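You operate a simulated robot arm through the tools that you are given. There is no shell and no other tool.

Carry out the task below with a simulated two-armed robot. There is one attempt and no reset: what you move stays moved.

TASK
Finish tumbling the two discs in the drum, then put the gold one back on the teal mat.
Fine: swing the crank till four dashes light and leave it back; brake on before you open the lid; leave the lid wide open. The silver disc must shine too; leave the pump and the discs on the mat.

Only the result counts: the job must be done as asked and must still hold three seconds after the hand-in. Knocking over, shifting, dropping, spilling or breaking anything else fails it. Lids that push on must go on centred and level and be pressed home; caps that screw on are set level and turned clockwise until they are tight.

THE ROBOT
Two 6-joint arms with two-finger parallel grippers on one trunk that stands fixed in place. Base frame: the origin is at the foot of the trunk, x ahead of it, y to its left, z up; the work surface is at about z = 800. Units: mm, degrees, N and s.
The left shoulder is at [-55, 177, 864], the right one opposite. With the tool pointing down near the work surface each hand reaches from about 100 to 760 mm from the base axis, measured 20 degrees to its own side. Payload 1.57 kg a hand.
Tool frame (each hand has its own): the origin (TCP) lies between the finger pads and is the grasp point; the fingertips stand 30 mm ahead of it; z points along the fingers, y is the line along which they close. The gripper opens to 80 mm. The fingers are 17 mm wide and 12 mm thick; the gripper's body (40 by 82 mm) begins 80 mm behind the TCP.
Orientation is that of the tool frame in the base frame, as a unit quaternion [x, y, z, w]. With the fingers straight down and closing along the base's y, the tool's x points along the base's -x, its y along +y and its z along -z.

THE INTERFACE
- The arms move only by the tool play_rows. It takes "left_deltas", "right_deltas" or both (then of equal length, played together; a hand with none holds still); each is a list of rows, each an object of numbers (a shift or turn left out is 0, a gripper value left out holds the last): "dx", "dy", "dz": the shift along the tool's x, y, z in units of 250 mm (1.0 is 250 mm); "wx", "wy", "wz": the turn, a rotation vector about the tool's x, y, z in units of 90 degrees (1.0 is 90 degrees); "gripper": the finger opening in cm, from 0 to 8. In form: [{"dx": .., "dy": .., "dz": .., "wx": .., "wy": .., "wz": .., "gripper": ..}, ...]. A call has 1 to 20 rows; each row is the pose to reach, as a shift and turn from the pose commanded when the call began, along the tool's axes at that moment. A call with a number of a shift or a turn outside -1 to 1 is refused whole. A row lasts 0.2 s, in which the tool goes at most 50 mm and 8.6 degrees; a call with a longer step from one row to the next is refused whole, and so is a gripper value outside its range. Where a pose cannot be reached the arm comes as near as it can. A force on the tool above 90 N (or 10 N above the force at the start of the call, whichever is more), or a blocked arm, ends the call early, and 0.2 s more pass. The fingers move at their own pace (about 72 mm/s each) and stop on an object; they squeeze with about 22 N. The grip force told is the motor's: it shows also when the fingers shut on nothing. Time passes only in rows, and 0.2 s behind the last, so rows that repeat a pose let the fingers close. It gives the time, the measured TCP pose, the force on the tool (base axes), the opening and the grip force at its end, in the units of the frame above (readings bear some noise), with the torque about the TCP (base axes, N m) and any sound that the robot's microphone picked up.
- Cameras (640 x 400 px; columns grow to the right, rows downward): "scene" is now at [31.7, 33.7, 1596.7]; the picture's right is [0.43, -0.90, 0.00], its down [-0.61, -0.29, -0.74] and it looks along [0.67, 0.32, -0.67] (base axes); focal length 329 px, centre (320, 200). "left" rides on the left gripper at [72, 7, -122] in its tool frame; the picture's right is [-0.09, 1.00, 0.00], its down [-0.84, -0.08, -0.54] and it looks along [-0.54, -0.05, 0.84] (tool axes); focal length 238 px, centre (320, 200). "right" rides on the right gripper at [72, -7, -122] in its tool frame; the picture's right is [0.09, 1.00, 0.00], its down [-0.84, 0.08, -0.54] and it looks along [-0.54, 0.05, 0.84] (tool axes); focal length 238 px, centre (320, 200). There is no depth. A picture from a camera that has moved, and an enlarged one, comes with that camera's place and axes in the base frame and with its lens.
- snapshot(camera): a new picture of that camera. No time passes.
- raise_lower(by): slides the trunk up (or, below 0, down) by that many mm; the arms and the scene camera ride with it, the base frame stays. It gives what a move gives, with no picture.
- head_to(pan, tilt): turns the head with the scene camera to pan (to the left, within 143 degrees either way) and tilt (down, from -29 to 69), counted from straight ahead of the robot. It gives what a move gives.
- enlarge(camera, box): a new picture of the part [left, top, right, bottom] of that camera's present view, enlarged. No time passes.
- hand_in(): hands the job in; it is judged then, once.

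Nothing tells you positions but the pictures and the camera data. Unless the task says otherwise, let go and move clear before handing in.

The tools are called after "Call:" as name(argument=value, ...) on one line, values as JSON. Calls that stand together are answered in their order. play_rows: Moves the arms, as the interface text tells. Its arguments: {"type":"object","properties":{"left_deltas":{"type":"array"},"right_deltas":{"type":"array"}},"required":[]} The other tools are called the same way: raise_lower (by) slides the trunk up or down; head_to (pan, tilt) turns the head that bears the scene camera; snapshot (camera) takes a picture; enlarge (camera, box) takes an enlarged picture of a part of a camera's view; hand_in () hands the job in.

At the start:

```text
clock: 0.0
left_ee_pos: [396.6, 428.4, 1310.0]
left_tool_rot: [0.0, 1.0, 0.0, 0.0]
left_force: [-0.3, -0.3, -0.4]
left_ft_torque: [0.0, 0.05, 0.02]
left_opening: 80.2
left_grasp_force: 0.0
right_ee_pos: [350.3, 26.9, 1331.5]
right_tool_rot: [0.0, 1.0, 0.0, 0.0]
right_force: [0.1, -0.4, -0.6]
right_ft_torque: [-0.01, 0.02, -0.01]
right_opening: 80.1
right_grasp_force: 0.1
trunk travel left (down, up): [-305.0, 23.0]
head pan, tilt: [25.7, 42.3]
```

scene: 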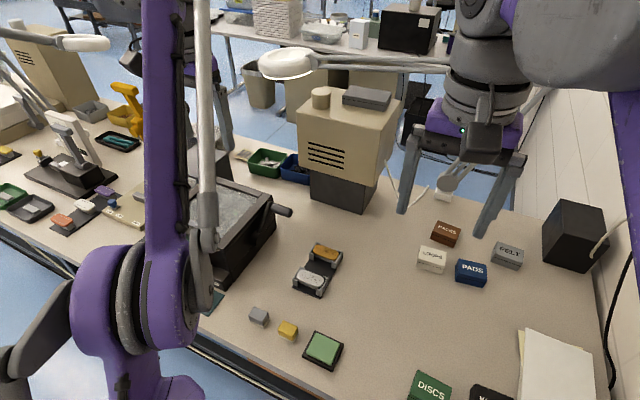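
right: 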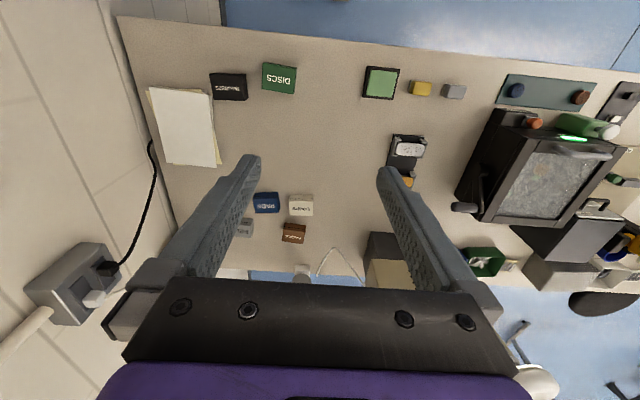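
left: 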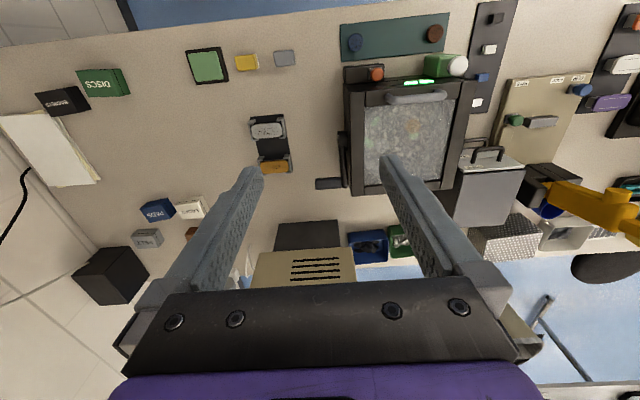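

I see a dark box (the tumbling drum) with a clear lid, a crank at its side, a green light bar, a green/white bottle (pump?), and a teal mat with two pegs or discs on it. I'll take closer views before moving anything.

Call:
enlarge(camera="left", box=[310, 0, 530, 200])

Call:
enlarge(camera="right", box=[440, 60, 640, 240])

Call:
enlarge(camera="left", box=[430, 0, 640, 220])

Call:
enlarge(camera="left", box=[340, 60, 480, 130])

```text
2.00 times, centred on (420, 100) of left
camera zoom: at [325.0, 434.6, 1431.8], right [0.09, 1.0, 0.0], down [0.84, -0.08, 0.54], along [0.54, -0.05, -0.84], focal length 477 px, centre (120, 400)
```

zoom: 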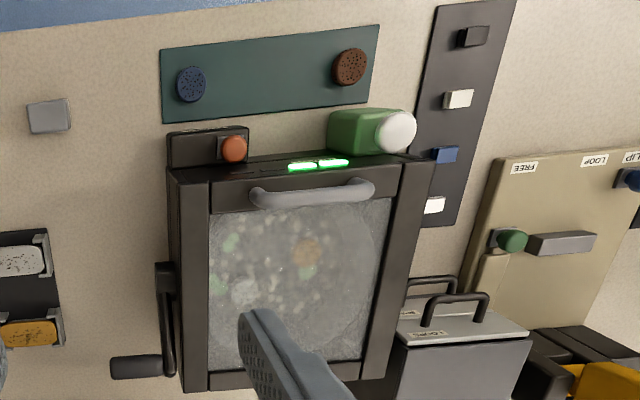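

```text
2.22 times, centred on (540, 150) of right
camera zoom: at [276.5, 20.0, 1453.2], right [-0.09, 1.0, 0.0], down [0.84, 0.08, 0.54], along [0.54, 0.05, -0.84], focal length 530 px, centre (-169, 311)
```

zoom: 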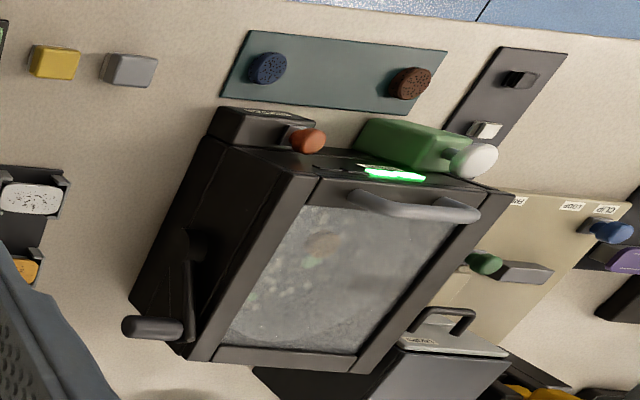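

```text
1.82 times, centred on (535, 110) of left
camera zoom: at [325.0, 434.6, 1431.8], right [0.09, 1.0, 0.0], down [0.84, -0.08, 0.54], along [0.54, -0.05, -0.84], focal length 433 px, centre (-71, 364)
```

zoom: 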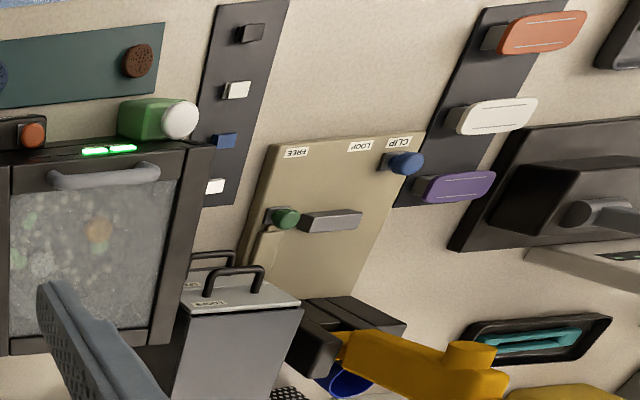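

```text
4.57 times, centred on (410, 95) of left
camera zoom: at [325.0, 434.6, 1431.8], right [0.09, 1.0, 0.0], down [0.84, -0.08, 0.54], along [0.54, -0.05, -0.84], focal length 1090 px, centre (-91, 680)
```

zoom: 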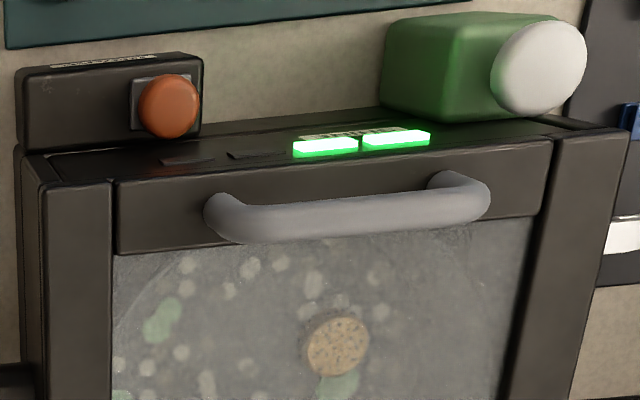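

The drum's light bar shows two of four dashes lit. It is at about (397, 616, 931), with the teal mat in front of it at about (321, 602). I'll move the left hand so its camera can see the drum front and the labels.

Call:
play_rows(left_deltas=[{"dx": 0.1, "dy": 0.1, "dz": 0.0}, {"dx": 0.2, "dy": 0.22, "dz": 0.0}, {"dx": 0.3, "dy": 0.34, "dz": 0.02}, {"dx": 0.4, "dy": 0.46, "dz": 0.04}, {"dx": 0.5, "dy": 0.58, "dz": 0.06}, {"dx": 0.6, "dy": 0.68, "dz": 0.08}, {"dx": 0.66, "dy": 0.74, "dz": 0.1}])

Call:
snapshot(camera="left")

Call:
snapshot(camera="scene")

```text
clock: 1.6
left_ee_pos: [230.5, 612.7, 1283.5]
left_tool_rot: [0.0, 1.0, 0.0, 0.0]
left_force: [-0.1, -0.5, 0.4]
left_ft_torque: [0.0, -0.03, 0.0]
left_opening: 80.0
left_grasp_force: 0.1
right_ee_pos: [349.3, 26.5, 1331.6]
right_tool_rot: [0.001, 1.0, 0.0, 0.001]
right_force: [0.7, 1.1, 0.4]
right_ft_torque: [-0.01, 0.01, 0.0]
right_opening: 79.9
right_grasp_force: 0.0
trunk travel left (down, up): [-305.0, 23.0]
head pan, tilt: [25.7, 42.3]
```

```text
taken
camera left: at [157.9, 619.8, 1405.0], right [0.09, 1.0, 0.0], down [0.84, -0.08, 0.54], along [0.54, -0.05, -0.84], focal length 238 px, centre (320, 200)
```

left: 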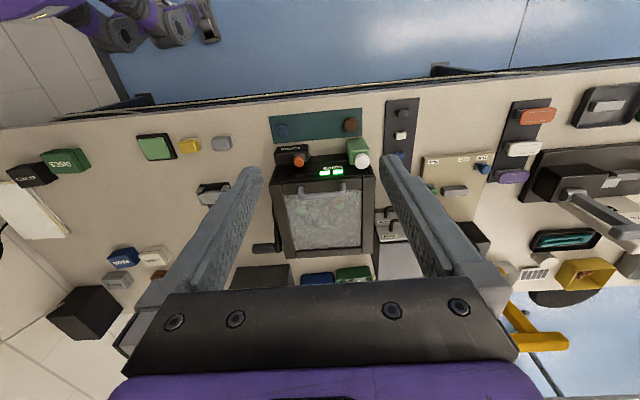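

```text
taken
camera scene: at [31.5, 34.0, 1596.7], right [0.43, -0.9, 0.0], down [-0.61, -0.29, -0.74], along [0.67, 0.32, -0.67], focal length 329 px, centre (320, 200)
```

scene: 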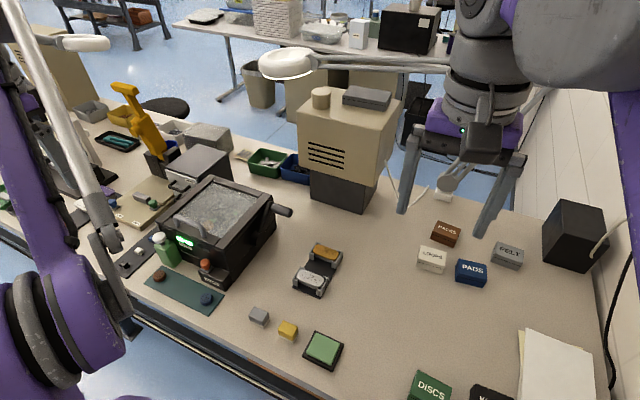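

Call:
enlarge(camera="scene", box=[110, 150, 310, 330])

Call:
enlarge(camera="left", box=[245, 95, 405, 275])

Call:
enlarge(camera="scene", box=[140, 215, 240, 305])

Call:
enlarge(camera="scene", box=[210, 170, 300, 270])

```text
2.22 times, centred on (210, 240) of scene
camera zoom: at [31.5, 34.0, 1596.7], right [0.43, -0.9, 0.0], down [-0.61, -0.29, -0.74], along [0.67, 0.32, -0.67], focal length 730 px, centre (564, 111)
```

zoom: 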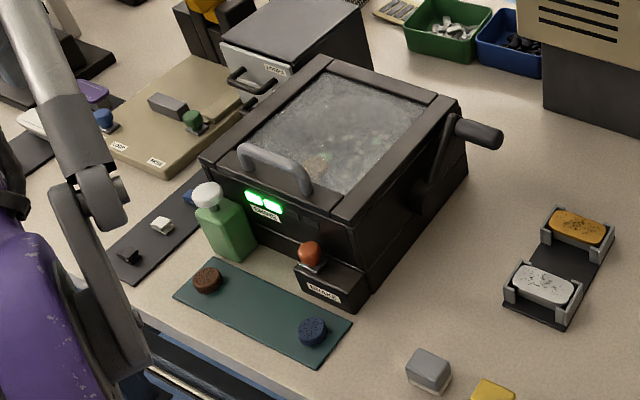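

```text
2.22 times, centred on (325, 185) of left
camera zoom: at [157.9, 619.8, 1405.0], right [0.09, 1.0, 0.0], down [0.84, -0.08, 0.54], along [0.54, -0.05, -0.84], focal length 530 px, centre (309, 233)
```

zoom: 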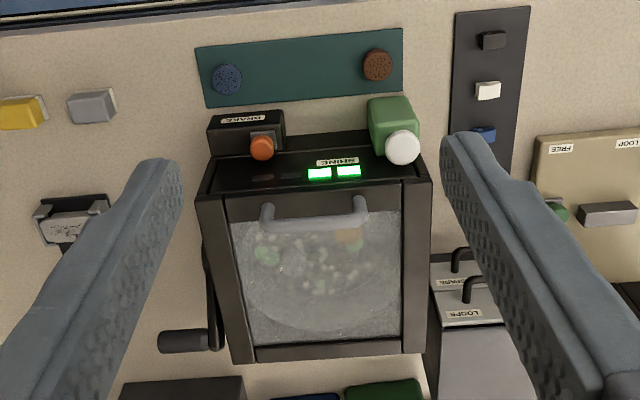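

```text
4.44 times, centred on (190, 260) of scene
camera zoom: at [31.5, 34.0, 1596.7], right [0.43, -0.9, 0.0], down [-0.61, -0.29, -0.74], along [0.67, 0.32, -0.67], focal length 1460 px, centre (898, -67)
```

zoom: 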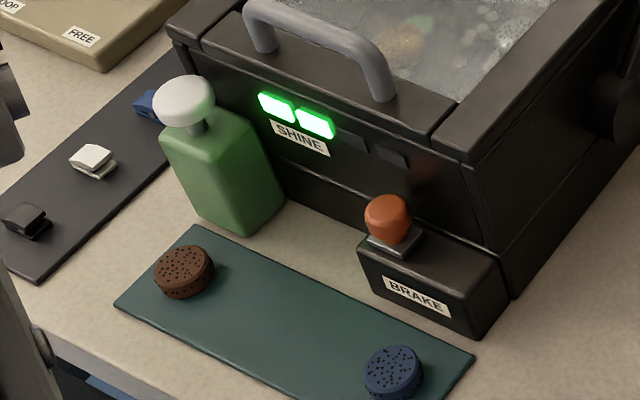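

```text
4.00 times, centred on (255, 220) of scene
camera zoom: at [31.5, 34.0, 1596.7], right [0.43, -0.9, 0.0], down [-0.61, -0.29, -0.74], along [0.67, 0.32, -0.67], focal length 1314 px, centre (580, 120)
```

zoom: 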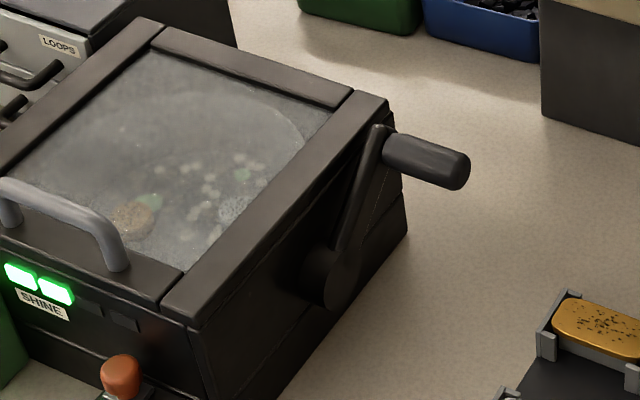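

The crank handle points back, near (598, 430, 937), and the brake box and bottle stand in front of the drum. I'll take a closer look at the brake and the crank with the left hand camera.

Call:
play_rows(left_deltas=[{"dx": -0.05, "dy": -0.03, "dz": 0.13}, {"dx": -0.12, "dy": -0.07, "dz": 0.27}, {"dx": -0.2, "dy": -0.11, "dz": 0.41}, {"dx": -0.28, "dy": -0.15, "dz": 0.55}, {"dx": -0.35, "dy": -0.19, "dz": 0.68}, {"dx": -0.4, "dy": -0.21, "dz": 0.8}])

Call:
snapshot(camera="left")

Call:
enlarge(camera="left", box=[240, 60, 400, 160])

```text
clock: 3.0
left_ee_pos: [330.1, 559.0, 1083.7]
left_tool_rot: [0.001, 1.0, -0.001, 0.0]
left_force: [0.0, -0.2, 0.6]
left_ft_torque: [-0.01, 0.04, 0.02]
left_opening: 80.2
left_grasp_force: 0.0
right_ee_pos: [349.3, 26.1, 1332.1]
right_tool_rot: [0.0, 1.0, 0.0, 0.0]
right_force: [0.0, -0.1, -0.7]
right_ft_torque: [-0.01, -0.01, 0.0]
right_opening: 80.1
right_grasp_force: 0.0
trunk travel left (down, up): [-305.0, 23.0]
head pan, tilt: [25.7, 42.3]
```

```text
taken
camera left: at [258.1, 565.3, 1206.6], right [0.09, 1.0, 0.0], down [0.84, -0.08, 0.54], along [0.54, -0.05, -0.84], focal length 238 px, centre (320, 200)
```

left: 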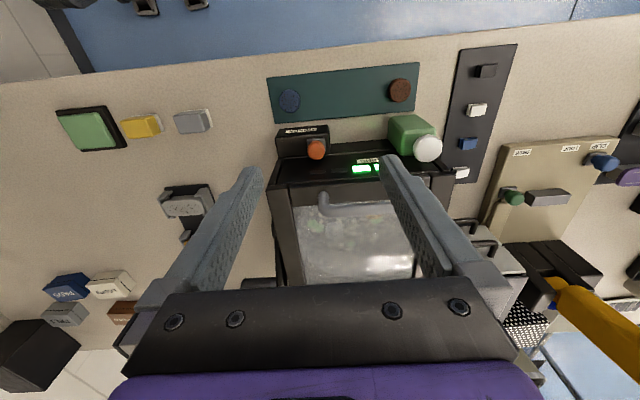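

```text
4.00 times, centred on (320, 110) of left
camera zoom: at [258.1, 565.3, 1206.6], right [0.09, 1.0, 0.0], down [0.84, -0.08, 0.54], along [0.54, -0.05, -0.84], focal length 953 px, centre (320, 560)
```

zoom: 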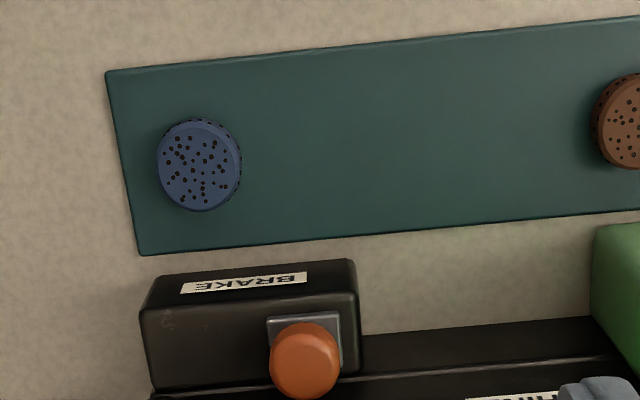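

The brake is a box with an orange knob on a small metal stub. I'll zoom in on it, the crank and the discs to see how each works.

Call:
enlarge(camera="scene", box=[188, 250, 236, 290])

Call:
enlarge(camera="left", box=[270, 118, 334, 166])

Call:
enlarge(camera="scene", box=[190, 175, 260, 245])

Call:
enlarge(camera="left", box=[260, 150, 440, 300])

Call:
enlarge(camera="right", box=[440, 80, 640, 240])

```text
10.00 times, centred on (212, 270) of scene
camera zoom: at [32.1, 34.1, 1596.7], right [0.43, -0.9, 0.0], down [-0.61, -0.29, -0.74], along [0.67, 0.32, -0.67], focal length 3286 px, centre (1400, -500)
```

zoom: 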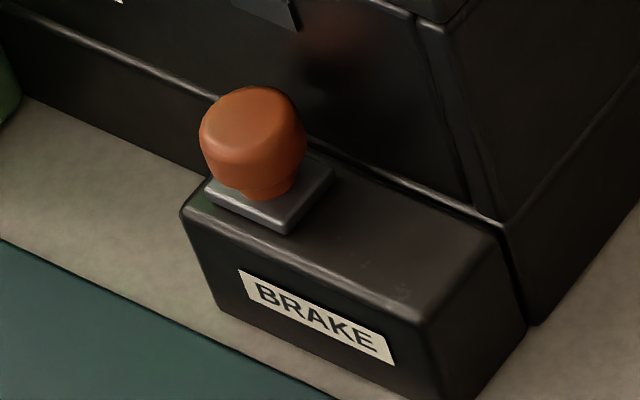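

```text
8.33 times, centred on (302, 142) of left
camera zoom: at [258.1, 565.3, 1206.6], right [0.09, 1.0, 0.0], down [0.84, -0.08, 0.54], along [0.54, -0.05, -0.84], focal length 1986 px, centre (470, 683)
```

zoom: 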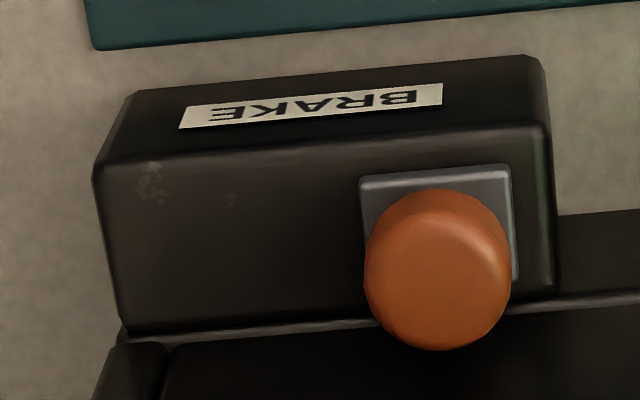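

```text
5.71 times, centred on (225, 210) of scene
camera zoom: at [32.1, 34.1, 1596.7], right [0.43, -0.9, 0.0], down [-0.61, -0.29, -0.74], along [0.67, 0.32, -0.67], focal length 1878 px, centre (863, 143)
```

zoom: 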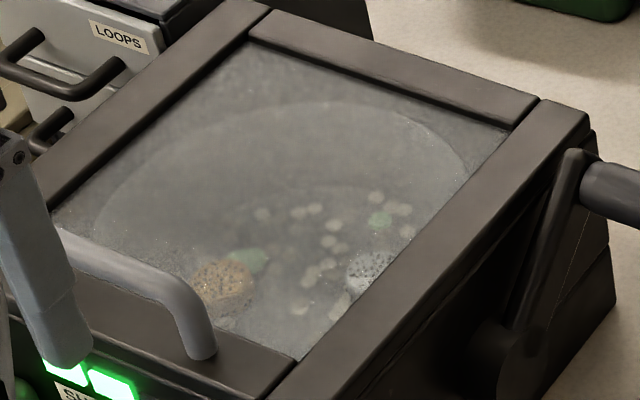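

```text
2.67 times, centred on (350, 225) of left
camera zoom: at [258.1, 565.3, 1206.6], right [0.09, 1.0, 0.0], down [0.84, -0.08, 0.54], along [0.54, -0.05, -0.84], focal length 636 px, centre (240, 133)
```

zoom: 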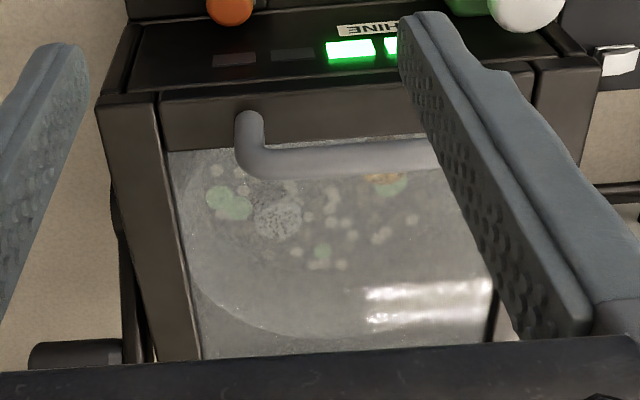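

```text
2.50 times, centred on (540, 160) of right
camera zoom: at [276.9, 20.4, 1453.2], right [-0.09, 1.0, 0.0], down [0.84, 0.08, 0.54], along [0.54, 0.05, -0.84], focal length 596 px, centre (-230, 300)
```

zoom: 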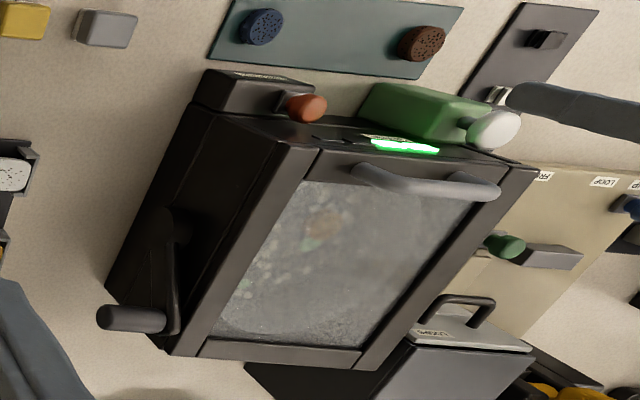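

The crank handle lies along y at about (600, 405–460, 936), and its hub is near (530, 851). Only the left arm reaches it. I'll turn the left gripper so it closes along x and hover it above the handle.

Call:
play_rows(left_deltas=[{"dx": -0.08, "dy": -0.04, "wz": -0.0909}, {"dx": -0.16, "dy": -0.08, "wz": -0.1818}, {"dx": -0.24, "dy": -0.12, "wz": -0.2727}, {"dx": -0.32, "dy": -0.16, "wz": -0.3636}, {"dx": -0.4, "dy": -0.2, "wz": -0.4545}, {"dx": -0.48, "dy": -0.24, "wz": -0.5454}, {"dx": -0.56, "dy": -0.28, "wz": -0.6363}, {"dx": -0.64, "dy": -0.32, "wz": -0.7272}, {"dx": -0.72, "dy": -0.4, "wz": -0.8181}, {"dx": -0.8, "dy": -0.44, "wz": -0.909}, {"dx": -0.86, "dy": -0.5, "wz": -1.0}])

Call:
snapshot(camera="left")

Call:
snapshot(camera="scene")

```text
clock: 5.4
left_ee_pos: [545.6, 434.9, 1085.5]
left_tool_rot: [0.708, -0.706, 0.0, 0.001]
left_force: [-0.5, -1.1, 0.2]
left_ft_torque: [0.03, -0.01, -0.02]
left_opening: 80.0
left_grasp_force: 0.0
right_ee_pos: [348.9, 25.6, 1330.7]
right_tool_rot: [0.0, 1.0, 0.0, 0.0]
right_force: [-0.3, -0.9, 1.3]
right_ft_torque: [0.03, 0.0, 0.01]
right_opening: 79.9
right_grasp_force: 0.1
trunk travel left (down, up): [-305.0, 23.0]
head pan, tilt: [25.7, 42.3]
```

```text
taken
camera left: at [539.3, 362.4, 1207.1], right [-1.0, 0.09, 0.0], down [0.08, 0.84, 0.54], along [0.05, 0.54, -0.84], focal length 238 px, centre (320, 200)
```

left: 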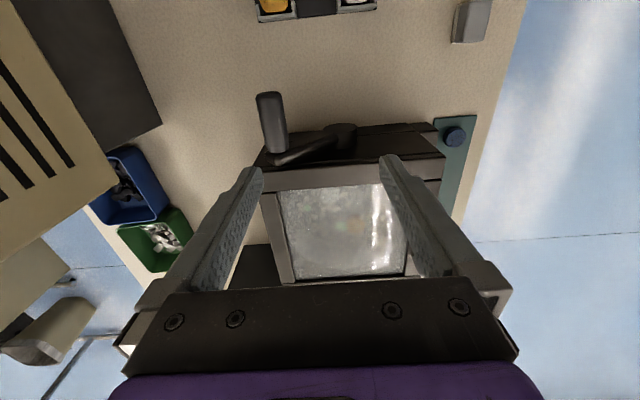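

```text
taken
camera scene: at [32.1, 33.0, 1596.7], right [0.43, -0.9, 0.0], down [-0.61, -0.29, -0.74], along [0.67, 0.32, -0.67], focal length 329 px, centre (320, 200)
```

scene: 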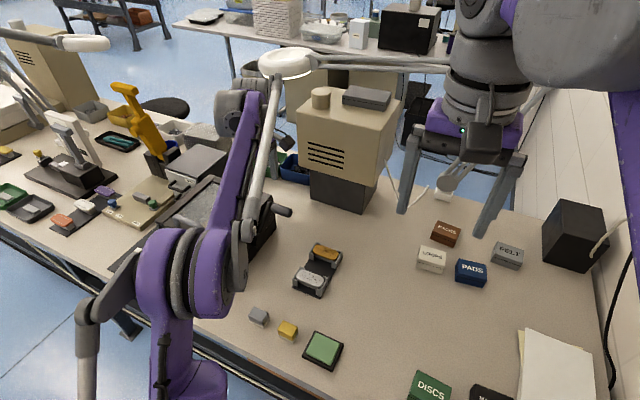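

Call:
enlarge(camera="left", box=[230, 70, 390, 170])

Call:
enlarge(camera="left", box=[240, 80, 480, 290])

```text
4.00 times, centred on (310, 120) of left
camera zoom: at [539.3, 362.4, 1207.1], right [-1.0, 0.09, 0.0], down [0.08, 0.84, 0.54], along [0.05, 0.54, -0.84], focal length 953 px, centre (360, 520)
```

zoom: 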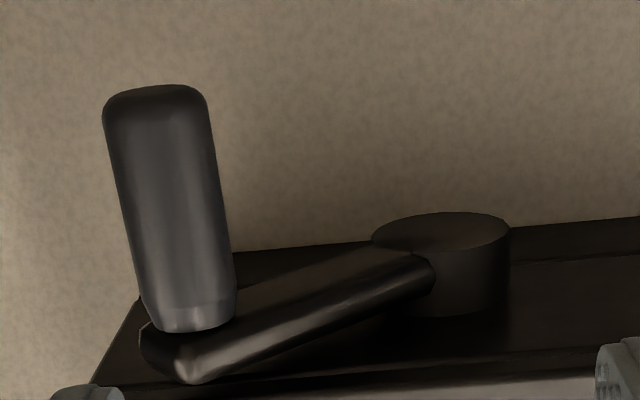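

```text
1.90 times, centred on (360, 185) of left
camera zoom: at [539.3, 362.4, 1207.1], right [-1.0, 0.09, 0.0], down [0.08, 0.84, 0.54], along [0.05, 0.54, -0.84], focal length 454 px, centre (244, 229)
```

zoom: 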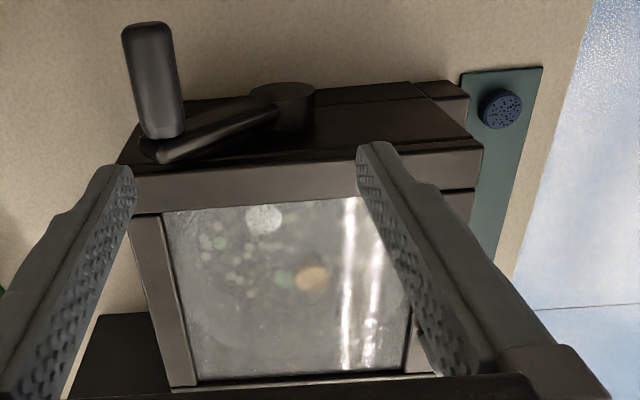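

The handle axis is at about x = 600, y = 429, z = 936, and the hub is near (521, 863). I'll descend over the handle and close the fingers.

Call:
play_rows(left_deltas=[{"dx": 0.02, "dy": -0.12}, {"dx": 0.02, "dy": -0.2176}, {"dx": 0.02, "dy": -0.2176, "dz": 0.15}, {"dx": 0.02, "dy": -0.2176, "dz": 0.3}, {"dx": 0.02, "dy": -0.2176, "dz": 0.42}, {"dx": 0.02, "dy": -0.2176, "dz": 0.52}, {"dx": 0.02, "dy": -0.2176, "dz": 0.59}])

Call:
snapshot(camera="left")

Call:
snapshot(camera="scene")

```text
clock: 7.0
left_ee_pos: [601.3, 429.1, 937.2]
left_tool_rot: [-0.707, 0.707, 0.0, 0.0]
left_force: [-0.9, 0.8, -0.2]
left_ft_torque: [0.01, 0.01, 0.0]
left_opening: 80.1
left_grasp_force: 0.1
right_ee_pos: [349.5, 27.1, 1331.3]
right_tool_rot: [0.0, 1.0, 0.0, 0.0]
right_force: [-0.5, 0.3, -0.2]
right_ft_torque: [0.01, 0.02, 0.03]
right_opening: 79.9
right_grasp_force: 0.0
trunk travel left (down, up): [-305.0, 23.0]
head pan, tilt: [25.7, 42.3]
```

```text
taken
camera left: at [594.5, 357.1, 1058.9], right [-1.0, 0.09, 0.0], down [0.08, 0.84, 0.54], along [0.05, 0.54, -0.84], focal length 238 px, centre (320, 200)
```

left: 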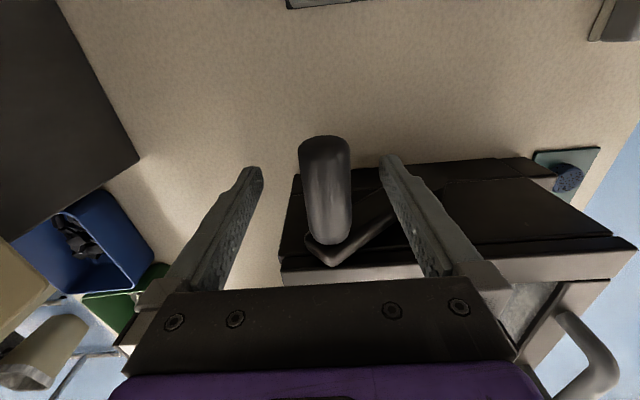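

```text
taken
camera scene: at [31.9, 34.0, 1596.7], right [0.43, -0.9, 0.0], down [-0.61, -0.29, -0.74], along [0.67, 0.32, -0.67], focal length 329 px, centre (320, 200)
```

scene: 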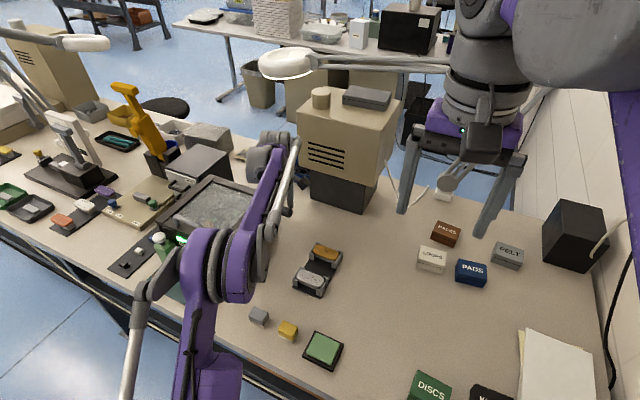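

The handle is between the fingers, so I'll close on it.

Call:
play_rows(left_deltas=[{"gripper": 2.0, "dy": 0.01}, {"gripper": 1.0, "dy": 0.01}, {"gripper": 1.0, "dy": 0.01}, {"gripper": 1.0, "dy": 0.01}])

Call:
snapshot(camera="left")

```text
clock: 8.0
left_ee_pos: [597.2, 430.0, 936.9]
left_tool_rot: [-0.707, 0.707, 0.0, 0.0]
left_force: [-20.2, -4.2, -10.8]
left_ft_torque: [0.05, 0.07, 0.08]
left_opening: 27.4
left_grasp_force: 37.9
right_ee_pos: [345.8, 27.9, 1333.3]
right_tool_rot: [0.0, 1.0, 0.0, 0.001]
right_force: [0.2, 0.0, -0.4]
right_ft_torque: [0.0, -0.01, 0.01]
right_opening: 80.0
right_grasp_force: 0.0
trunk travel left (down, up): [-305.0, 23.0]
head pan, tilt: [25.7, 42.3]
```

```text
taken
camera left: at [590.5, 357.8, 1059.0], right [-1.0, 0.09, 0.0], down [0.08, 0.84, 0.54], along [0.05, 0.54, -0.84], focal length 238 px, centre (320, 200)
```

left: 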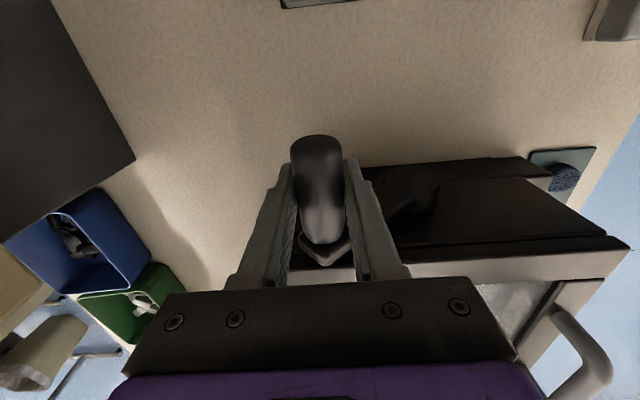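

The handle is gripped with an opening of 27 mm. I'll swing it slowly forward along its arc, starting with about 25° and checking the force.

Call:
play_rows(left_deltas=[{"dy": 0.04, "dz": -0.029}, {"dy": 0.07, "dz": -0.053}, {"dy": 0.1, "dz": -0.0716}, {"dy": 0.133, "dz": -0.088}, {"dy": 0.167, "dz": -0.103}])

Call:
snapshot(camera="left")

```text
clock: 9.2
left_ee_pos: [556.3, 430.4, 964.3]
left_tool_rot: [0.708, -0.707, 0.0, -0.001]
left_force: [12.4, 5.3, 23.1]
left_ft_torque: [-0.06, -0.11, -0.09]
left_opening: 27.3
left_grasp_force: 37.9
right_ee_pos: [348.2, 26.3, 1331.5]
right_tool_rot: [0.0, 1.0, 0.0, 0.0]
right_force: [-0.4, -0.4, 0.2]
right_ft_torque: [0.02, -0.02, -0.01]
right_opening: 80.0
right_grasp_force: 0.0
trunk travel left (down, up): [-305.0, 23.0]
head pan, tilt: [25.7, 42.3]
```

```text
taken
camera left: at [549.3, 357.6, 1086.0], right [-1.0, 0.09, 0.0], down [0.08, 0.84, 0.54], along [0.05, 0.54, -0.84], focal length 238 px, centre (320, 200)
```

left: 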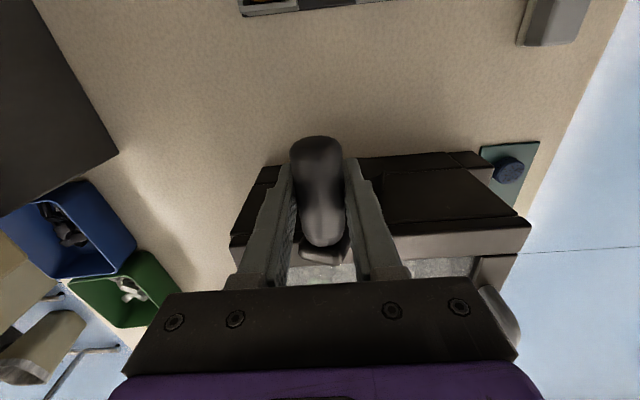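

The crank follows the hand. I'll continue the swing over the top toward the front.

Call:
play_rows(left_deltas=[{"dy": 0.073, "dz": -0.022}, {"dy": 0.149, "dz": -0.029}, {"dy": 0.225, "dz": -0.022}, {"dy": 0.299, "dz": -0.003}, {"dy": 0.368, "dz": 0.03}, {"dy": 0.43, "dz": 0.073}])

Call:
snapshot(camera="left")

Call:
snapshot(camera="scene")

Call:
snapshot(camera="right")

```text
clock: 10.6
left_ee_pos: [449.0, 429.6, 944.5]
left_tool_rot: [0.707, -0.707, -0.001, 0.001]
left_force: [2.3, 3.2, -3.3]
left_ft_torque: [0.09, -0.03, 0.04]
left_opening: 27.5
left_grasp_force: 20.9
right_ee_pos: [348.6, 27.5, 1330.9]
right_tool_rot: [0.001, 1.0, 0.0, 0.0]
right_force: [0.8, 0.8, -0.1]
right_ft_torque: [0.0, 0.01, 0.02]
right_opening: 80.1
right_grasp_force: 0.1
trunk travel left (down, up): [-305.0, 23.0]
head pan, tilt: [25.7, 42.3]
```

```text
taken
camera left: at [442.9, 357.2, 1066.5], right [-1.0, 0.09, 0.0], down [0.08, 0.84, 0.54], along [0.05, 0.54, -0.84], focal length 238 px, centre (320, 200)
```

left: 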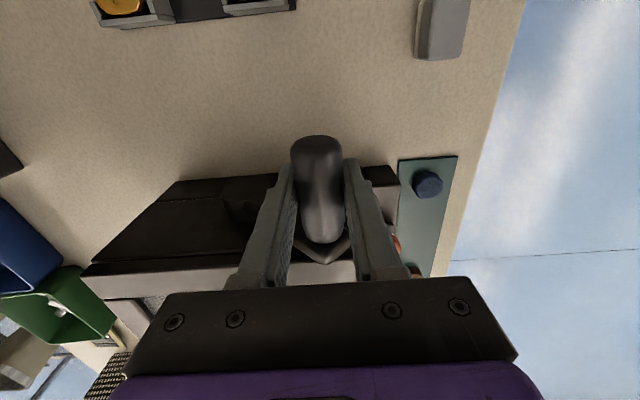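

```text
taken
camera scene: at [32.2, 34.4, 1596.5], right [0.43, -0.9, 0.0], down [-0.61, -0.29, -0.74], along [0.67, 0.32, -0.67], focal length 329 px, centre (320, 200)
```

scene: 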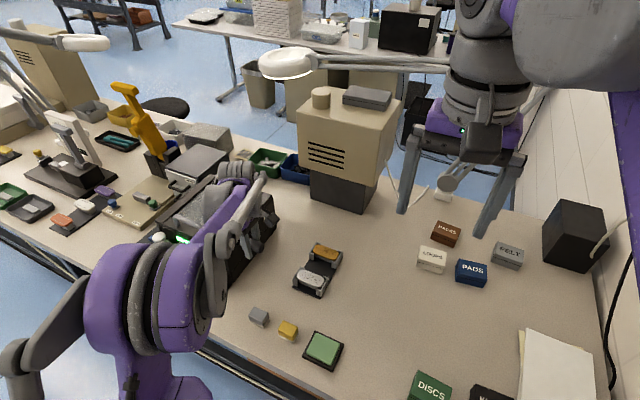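

```text
taken
camera right: at [276.9, 20.7, 1452.9], right [-0.09, 1.0, 0.0], down [0.84, 0.08, 0.54], along [0.54, 0.05, -0.84], focal length 238 px, centre (320, 200)
```

right: 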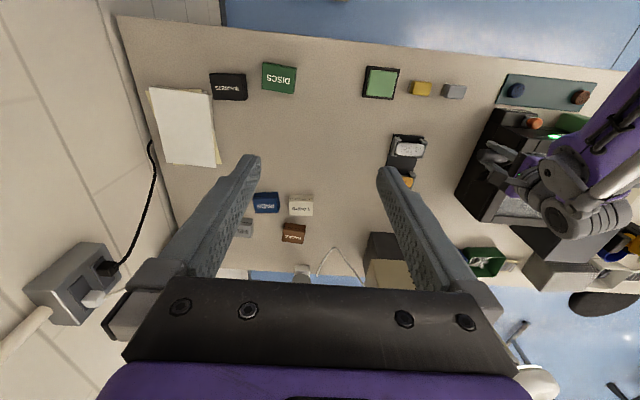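

The arc fits well, at about -40° with low force. I'll check the lights, then keep going in small steps to find the front stop.

Call:
play_rows(left_deltas=[{"dy": 0.028, "dz": 0.026}, {"dy": 0.041, "dz": 0.04}, {"dy": 0.054, "dz": 0.054}])

Call:
enlarge(camera="right", box=[470, 90, 610, 230])

Call:
enlarge(camera="scene", box=[130, 190, 230, 280])

```text
clock: 11.4
left_ee_pos: [442.8, 428.2, 930.9]
left_tool_rot: [-0.706, 0.709, -0.001, 0.003]
left_force: [46.1, -2.1, 27.9]
left_ft_torque: [0.15, 0.07, -0.42]
left_opening: 27.5
left_grasp_force: 38.4
right_ee_pos: [353.9, 24.8, 1331.5]
right_tool_rot: [0.0, 1.0, 0.001, -0.003]
right_force: [0.9, 0.4, -0.1]
right_ft_torque: [-0.01, 0.02, -0.02]
right_opening: 80.3
right_grasp_force: 0.0
trunk travel left (down, up): [-305.0, 23.0]
head pan, tilt: [25.7, 42.3]
```

```text
2.86 times, centred on (540, 160) of right
camera zoom: at [281.5, 18.1, 1452.7], right [-0.09, 1.0, 0.0], down [0.84, 0.08, 0.54], along [0.54, 0.05, -0.84], focal length 681 px, centre (-309, 314)
```

zoom: 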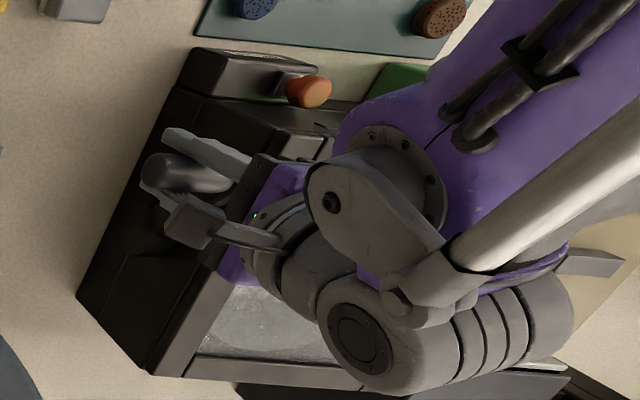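

```text
4.44 times, centred on (180, 235) of scene
camera zoom: at [37.3, 31.6, 1596.9], right [0.43, -0.9, 0.0], down [-0.61, -0.29, -0.74], along [0.66, 0.32, -0.68], focal length 1460 px, centre (942, 44)
```

zoom: 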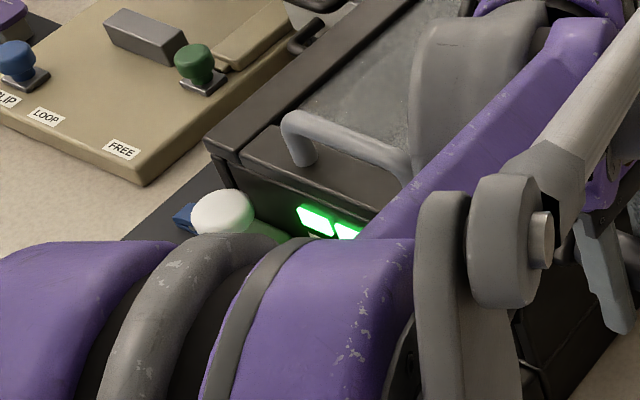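

The front stop is at about -45°. I'll swing back to the rear stop and check the dashes.

Call:
play_rows(left_deltas=[{"dy": -0.054, "dz": -0.054}, {"dy": -0.116, "dz": -0.098}, {"dy": -0.185, "dz": -0.13}, {"dy": -0.259, "dz": -0.15}, {"dy": -0.335, "dz": -0.156}, {"dy": -0.411, "dz": -0.15}, {"dy": -0.485, "dz": -0.13}, {"dy": -0.554, "dz": -0.098}, {"dy": -0.617, "dz": -0.054}, {"dy": -0.642, "dz": -0.031}, {"dy": -0.65, "dz": -0.023}, {"dy": -0.65, "dz": -0.023}])

Call:
enlarge(camera="scene", box=[130, 190, 270, 300])

Call:
enlarge(camera="right", box=[470, 80, 630, 230])

```text
clock: 14.0
left_ee_pos: [597.5, 431.9, 935.9]
left_tool_rot: [0.707, -0.707, 0.0, 0.0]
left_force: [-25.5, -2.3, -14.3]
left_ft_torque: [0.71, 0.04, -0.04]
left_opening: 27.3
left_grasp_force: 37.7
right_ee_pos: [347.3, 27.2, 1332.1]
right_tool_rot: [0.0, 1.0, 0.0, 0.0]
right_force: [0.0, 0.0, 1.0]
right_ft_torque: [0.01, 0.02, 0.01]
right_opening: 79.9
right_grasp_force: 0.1
trunk travel left (down, up): [-305.0, 23.0]
head pan, tilt: [25.7, 42.3]
```

```text
3.64 times, centred on (200, 245) of scene
camera zoom: at [29.3, 34.3, 1596.5], right [0.43, -0.9, 0.0], down [-0.61, -0.29, -0.74], along [0.67, 0.32, -0.67], focal length 1195 px, centre (756, 36)
```

zoom: 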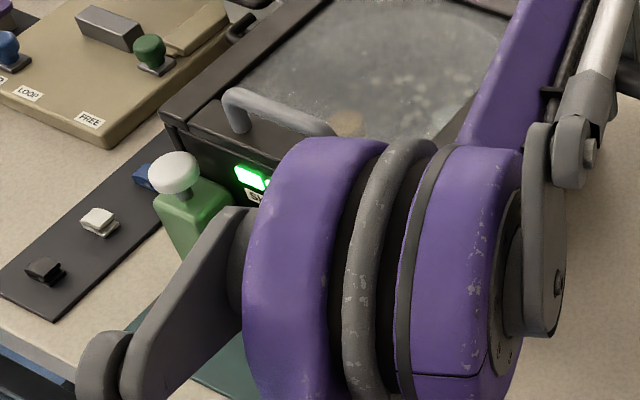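

```text
2.67 times, centred on (550, 155) of right
camera zoom: at [274.2, 20.6, 1453.4], right [-0.09, 1.0, 0.0], down [0.84, 0.08, 0.54], along [0.54, 0.05, -0.84], focal length 636 px, centre (-293, 320)
```

zoom: 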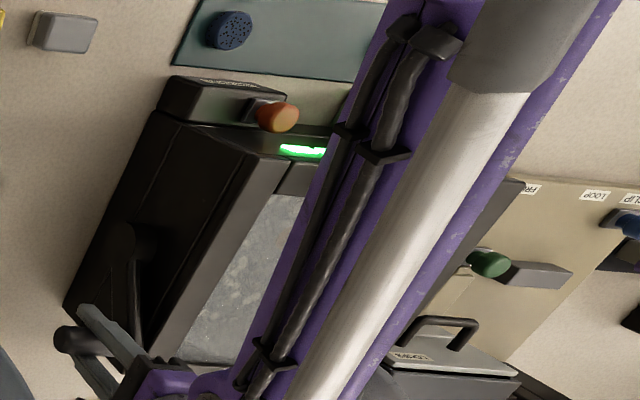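

Call:
enlarge(camera="right", box=[510, 95, 580, 145])

Call:
enlarge(camera="scene", box=[170, 220, 220, 260])

```text
8.00 times, centred on (545, 120) of right
camera zoom: at [274.2, 20.6, 1453.4], right [-0.09, 1.0, 0.0], down [0.84, 0.08, 0.54], along [0.54, 0.05, -0.84], focal length 1907 px, centre (-1480, 840)
```

zoom: 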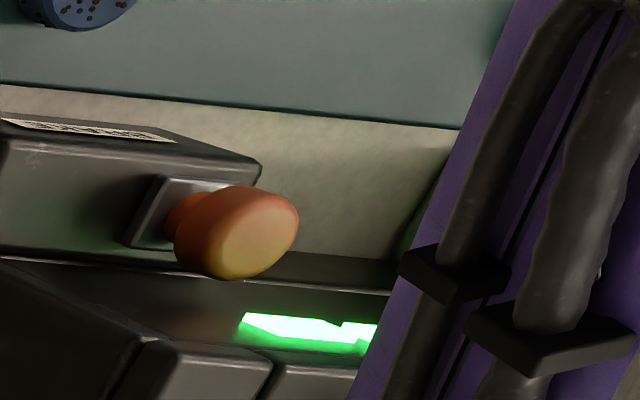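

```text
10.00 times, centred on (195, 240) of scene
camera zoom: at [29.3, 34.3, 1596.5], right [0.43, -0.9, 0.0], down [-0.61, -0.29, -0.74], along [0.67, 0.32, -0.67], focal length 3286 px, centre (1570, -200)
```

zoom: 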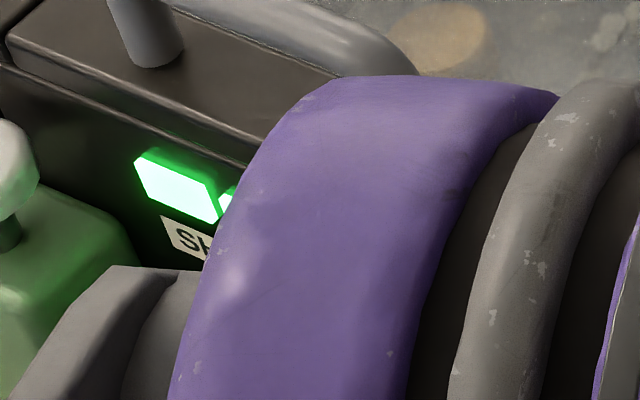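

Going by the lit span in the right camera, it looks as if all four dashes are now lit, but the arm hides part of the bar. I'll release the crank at its back stop, rise clear and count.

Call:
play_rows(left_deltas=[{"gripper": 5.0}, {"gripper": 8.0}, {"gripper": 8.0}, {"gripper": 8.0, "dz": -0.1}, {"gripper": 8.0, "dz": -0.25}, {"dz": -0.42}, {"dz": -0.6}, {"dz": -0.7}])

Call:
snapshot(camera="left")

Call:
enlarge(camera="right", box=[510, 85, 630, 175])

Call:
enlarge(camera="scene", box=[130, 190, 270, 300])

```text
clock: 15.8
left_ee_pos: [594.5, 427.4, 1110.8]
left_tool_rot: [-0.707, 0.707, 0.001, 0.0]
left_force: [0.0, 0.3, -0.4]
left_ft_torque: [-0.02, 0.02, 0.01]
left_opening: 79.8
left_grasp_force: 0.0
left hand out of reach, approached as far as the arm can: row 8
right_ee_pos: [349.0, 26.4, 1331.2]
right_tool_rot: [0.0, 1.0, 0.0, 0.0]
right_force: [-0.2, -0.2, -0.9]
right_ft_torque: [-0.01, -0.02, 0.0]
right_opening: 80.1
right_grasp_force: 0.0
trunk travel left (down, up): [-305.0, 23.0]
head pan, tilt: [25.7, 42.3]
```

```text
taken
camera left: at [587.2, 355.7, 1232.2], right [-1.0, 0.09, 0.0], down [0.08, 0.84, 0.54], along [0.05, 0.54, -0.84], focal length 238 px, centre (320, 200)
```

left: 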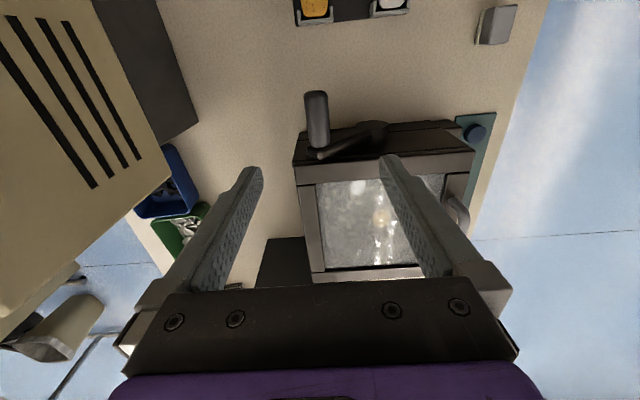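

```text
4.44 times, centred on (570, 130) of right
camera zoom: at [276.3, 20.0, 1453.3], right [-0.09, 1.0, 0.0], down [0.84, 0.08, 0.54], along [0.54, 0.05, -0.84], focal length 1059 px, centre (-791, 511)
```

zoom: 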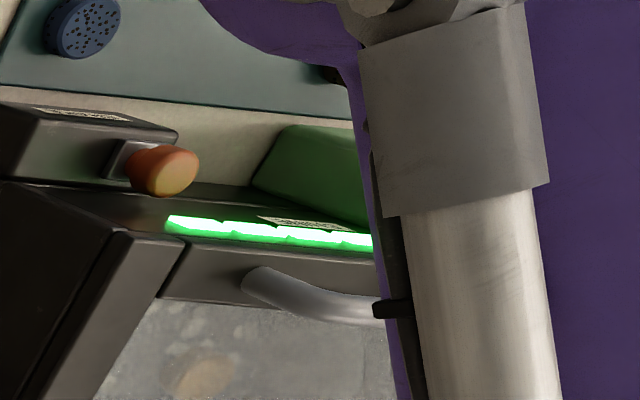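

```text
3.64 times, centred on (200, 245) of scene
camera zoom: at [31.5, 33.6, 1596.7], right [0.43, -0.9, 0.0], down [-0.61, -0.29, -0.74], along [0.67, 0.32, -0.67], focal length 1195 px, centre (756, 36)
```

zoom: 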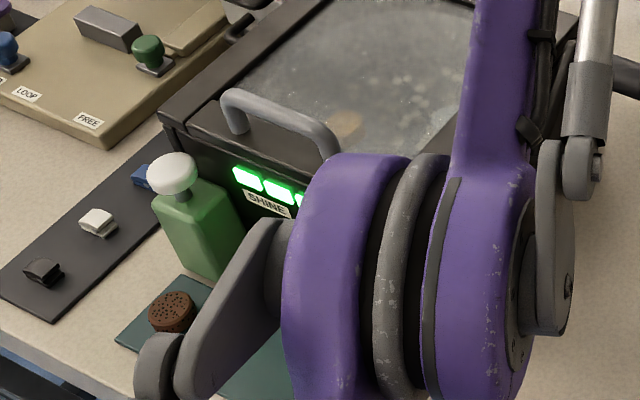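

All four dashes are lit and the crank is at its back stop. Next is the brake, whose orange knob sits at about (388, 548, 872) on a plate that looks like a slider. I'll bring the hand back to the front with the default orientation.

Call:
play_rows(left_deltas=[{"dx": -0.02, "dy": 0.08, "wz": 0.09}, {"dx": -0.05, "dy": 0.16, "wz": 0.18}, {"dx": -0.09, "dy": 0.24, "wz": 0.27}, {"dx": -0.13, "dy": 0.32, "wz": 0.36}, {"dx": -0.17, "dy": 0.4, "wz": 0.45}, {"dx": -0.21, "dy": 0.48, "wz": 0.54}, {"dx": -0.25, "dy": 0.56, "wz": 0.63}, {"dx": -0.29, "dy": 0.64, "wz": 0.72}, {"dx": -0.33, "dy": 0.74, "wz": 0.81}, {"dx": -0.37, "dy": 0.84, "wz": 0.905}, {"dx": -0.41, "dy": 0.94, "wz": 1.0}, {"dx": -0.44, "dy": 1.0, "wz": 1.0}])

Call:
snapshot(camera="left")

Call:
enlarge(camera="left", box=[240, 80, 400, 280])

```text
clock: 18.4
left_ee_pos: [345.9, 538.1, 1109.9]
left_tool_rot: [0.001, 1.0, 0.0, 0.0]
left_force: [-0.2, 0.3, -0.3]
left_ft_torque: [0.0, 0.0, -0.02]
left_opening: 80.1
left_grasp_force: 0.1
right_ee_pos: [348.0, 27.2, 1331.3]
right_tool_rot: [0.0, 1.0, -0.001, 0.0]
right_force: [-0.9, 0.4, 0.3]
right_ft_torque: [-0.01, -0.01, -0.02]
right_opening: 80.0
right_grasp_force: 0.1
trunk travel left (down, up): [-305.0, 23.0]
head pan, tilt: [25.7, 42.3]
```

```text
taken
camera left: at [273.5, 544.4, 1232.3], right [0.09, 1.0, 0.0], down [0.84, -0.08, 0.54], along [0.54, -0.05, -0.84], focal length 238 px, centre (320, 200)
```

left: 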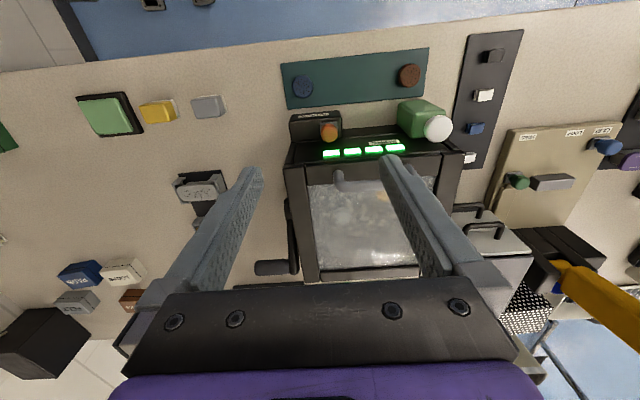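

```text
2.00 times, centred on (320, 180) of left
camera zoom: at [273.5, 544.4, 1232.3], right [0.09, 1.0, 0.0], down [0.84, -0.08, 0.54], along [0.54, -0.05, -0.84], focal length 477 px, centre (320, 240)
```

zoom: 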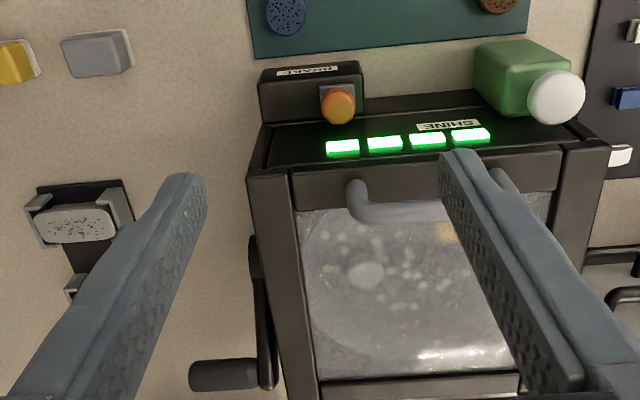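

All four dashes are confirmed lit. I'll tilt the hand 20° so it clears the lid handle, and hover just short of the brake knob.

Call:
play_rows(left_deltas=[{"dx": -0.01, "dy": 0.01, "dz": 0.15, "wy": -0.06, "gripper": 5.5}, {"dx": -0.025, "dy": 0.02, "dz": 0.3, "wy": -0.13, "gripper": 5.5}, {"dx": -0.035, "dy": 0.03, "dz": 0.45, "wy": -0.2, "gripper": 5.5}, {"dx": -0.045, "dy": 0.038, "dz": 0.6, "wy": -0.222, "gripper": 5.5}, {"dx": -0.0544, "dy": 0.038, "dz": 0.728, "wy": -0.222, "gripper": 5.5}, {"dx": -0.0544, "dy": 0.038, "dz": 0.728, "wy": -0.222, "gripper": 5.5}])

Call:
snapshot(camera="left")

Call:
enlarge(camera="left", box=[250, 100, 410, 220])

Call:
enlarge(camera="right", box=[490, 60, 630, 180])

```text
clock: 19.8
left_ee_pos: [356.7, 546.7, 928.8]
left_tool_rot: [0.001, 0.985, -0.001, 0.174]
left_force: [0.9, 0.2, -0.5]
left_ft_torque: [-0.01, 0.01, -0.01]
left_opening: 54.8
left_grasp_force: 0.0
right_ee_pos: [348.0, 25.7, 1332.0]
right_tool_rot: [0.0, 1.0, 0.0, -0.001]
right_force: [0.3, -0.1, -0.1]
right_ft_torque: [0.02, 0.02, 0.02]
right_opening: 80.1
right_grasp_force: 0.0
trunk travel left (down, up): [-305.0, 23.0]
head pan, tilt: [25.7, 42.3]
```

```text
taken
camera left: at [248.4, 552.9, 1018.7], right [0.09, 1.0, 0.03], down [0.6, -0.08, 0.8], along [0.79, -0.05, -0.6], focal length 238 px, centre (320, 200)
```

left: 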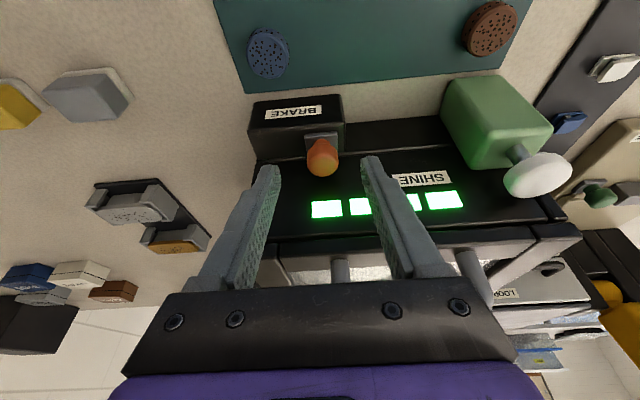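

```text
3.33 times, centred on (330, 160) of left
camera zoom: at [248.4, 552.9, 1018.7], right [0.09, 1.0, 0.03], down [0.6, -0.08, 0.8], along [0.79, -0.05, -0.6], focal length 794 px, centre (287, 333)
```

zoom: 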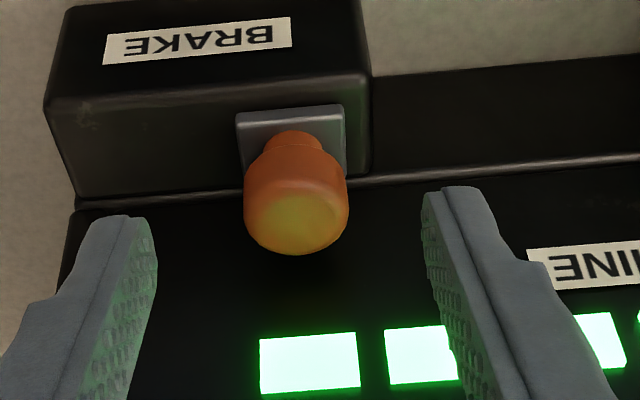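

```text
3.33 times, centred on (560, 120) of right
camera zoom: at [276.1, 19.7, 1453.3], right [-0.09, 1.0, 0.0], down [0.84, 0.08, 0.54], along [0.54, 0.05, -0.84], focal length 794 px, centre (-480, 467)
```

zoom: 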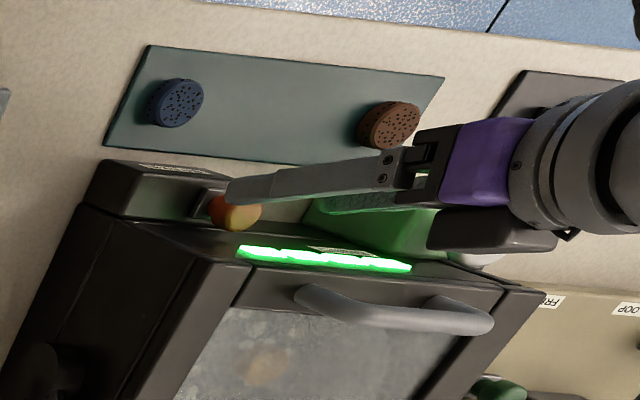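

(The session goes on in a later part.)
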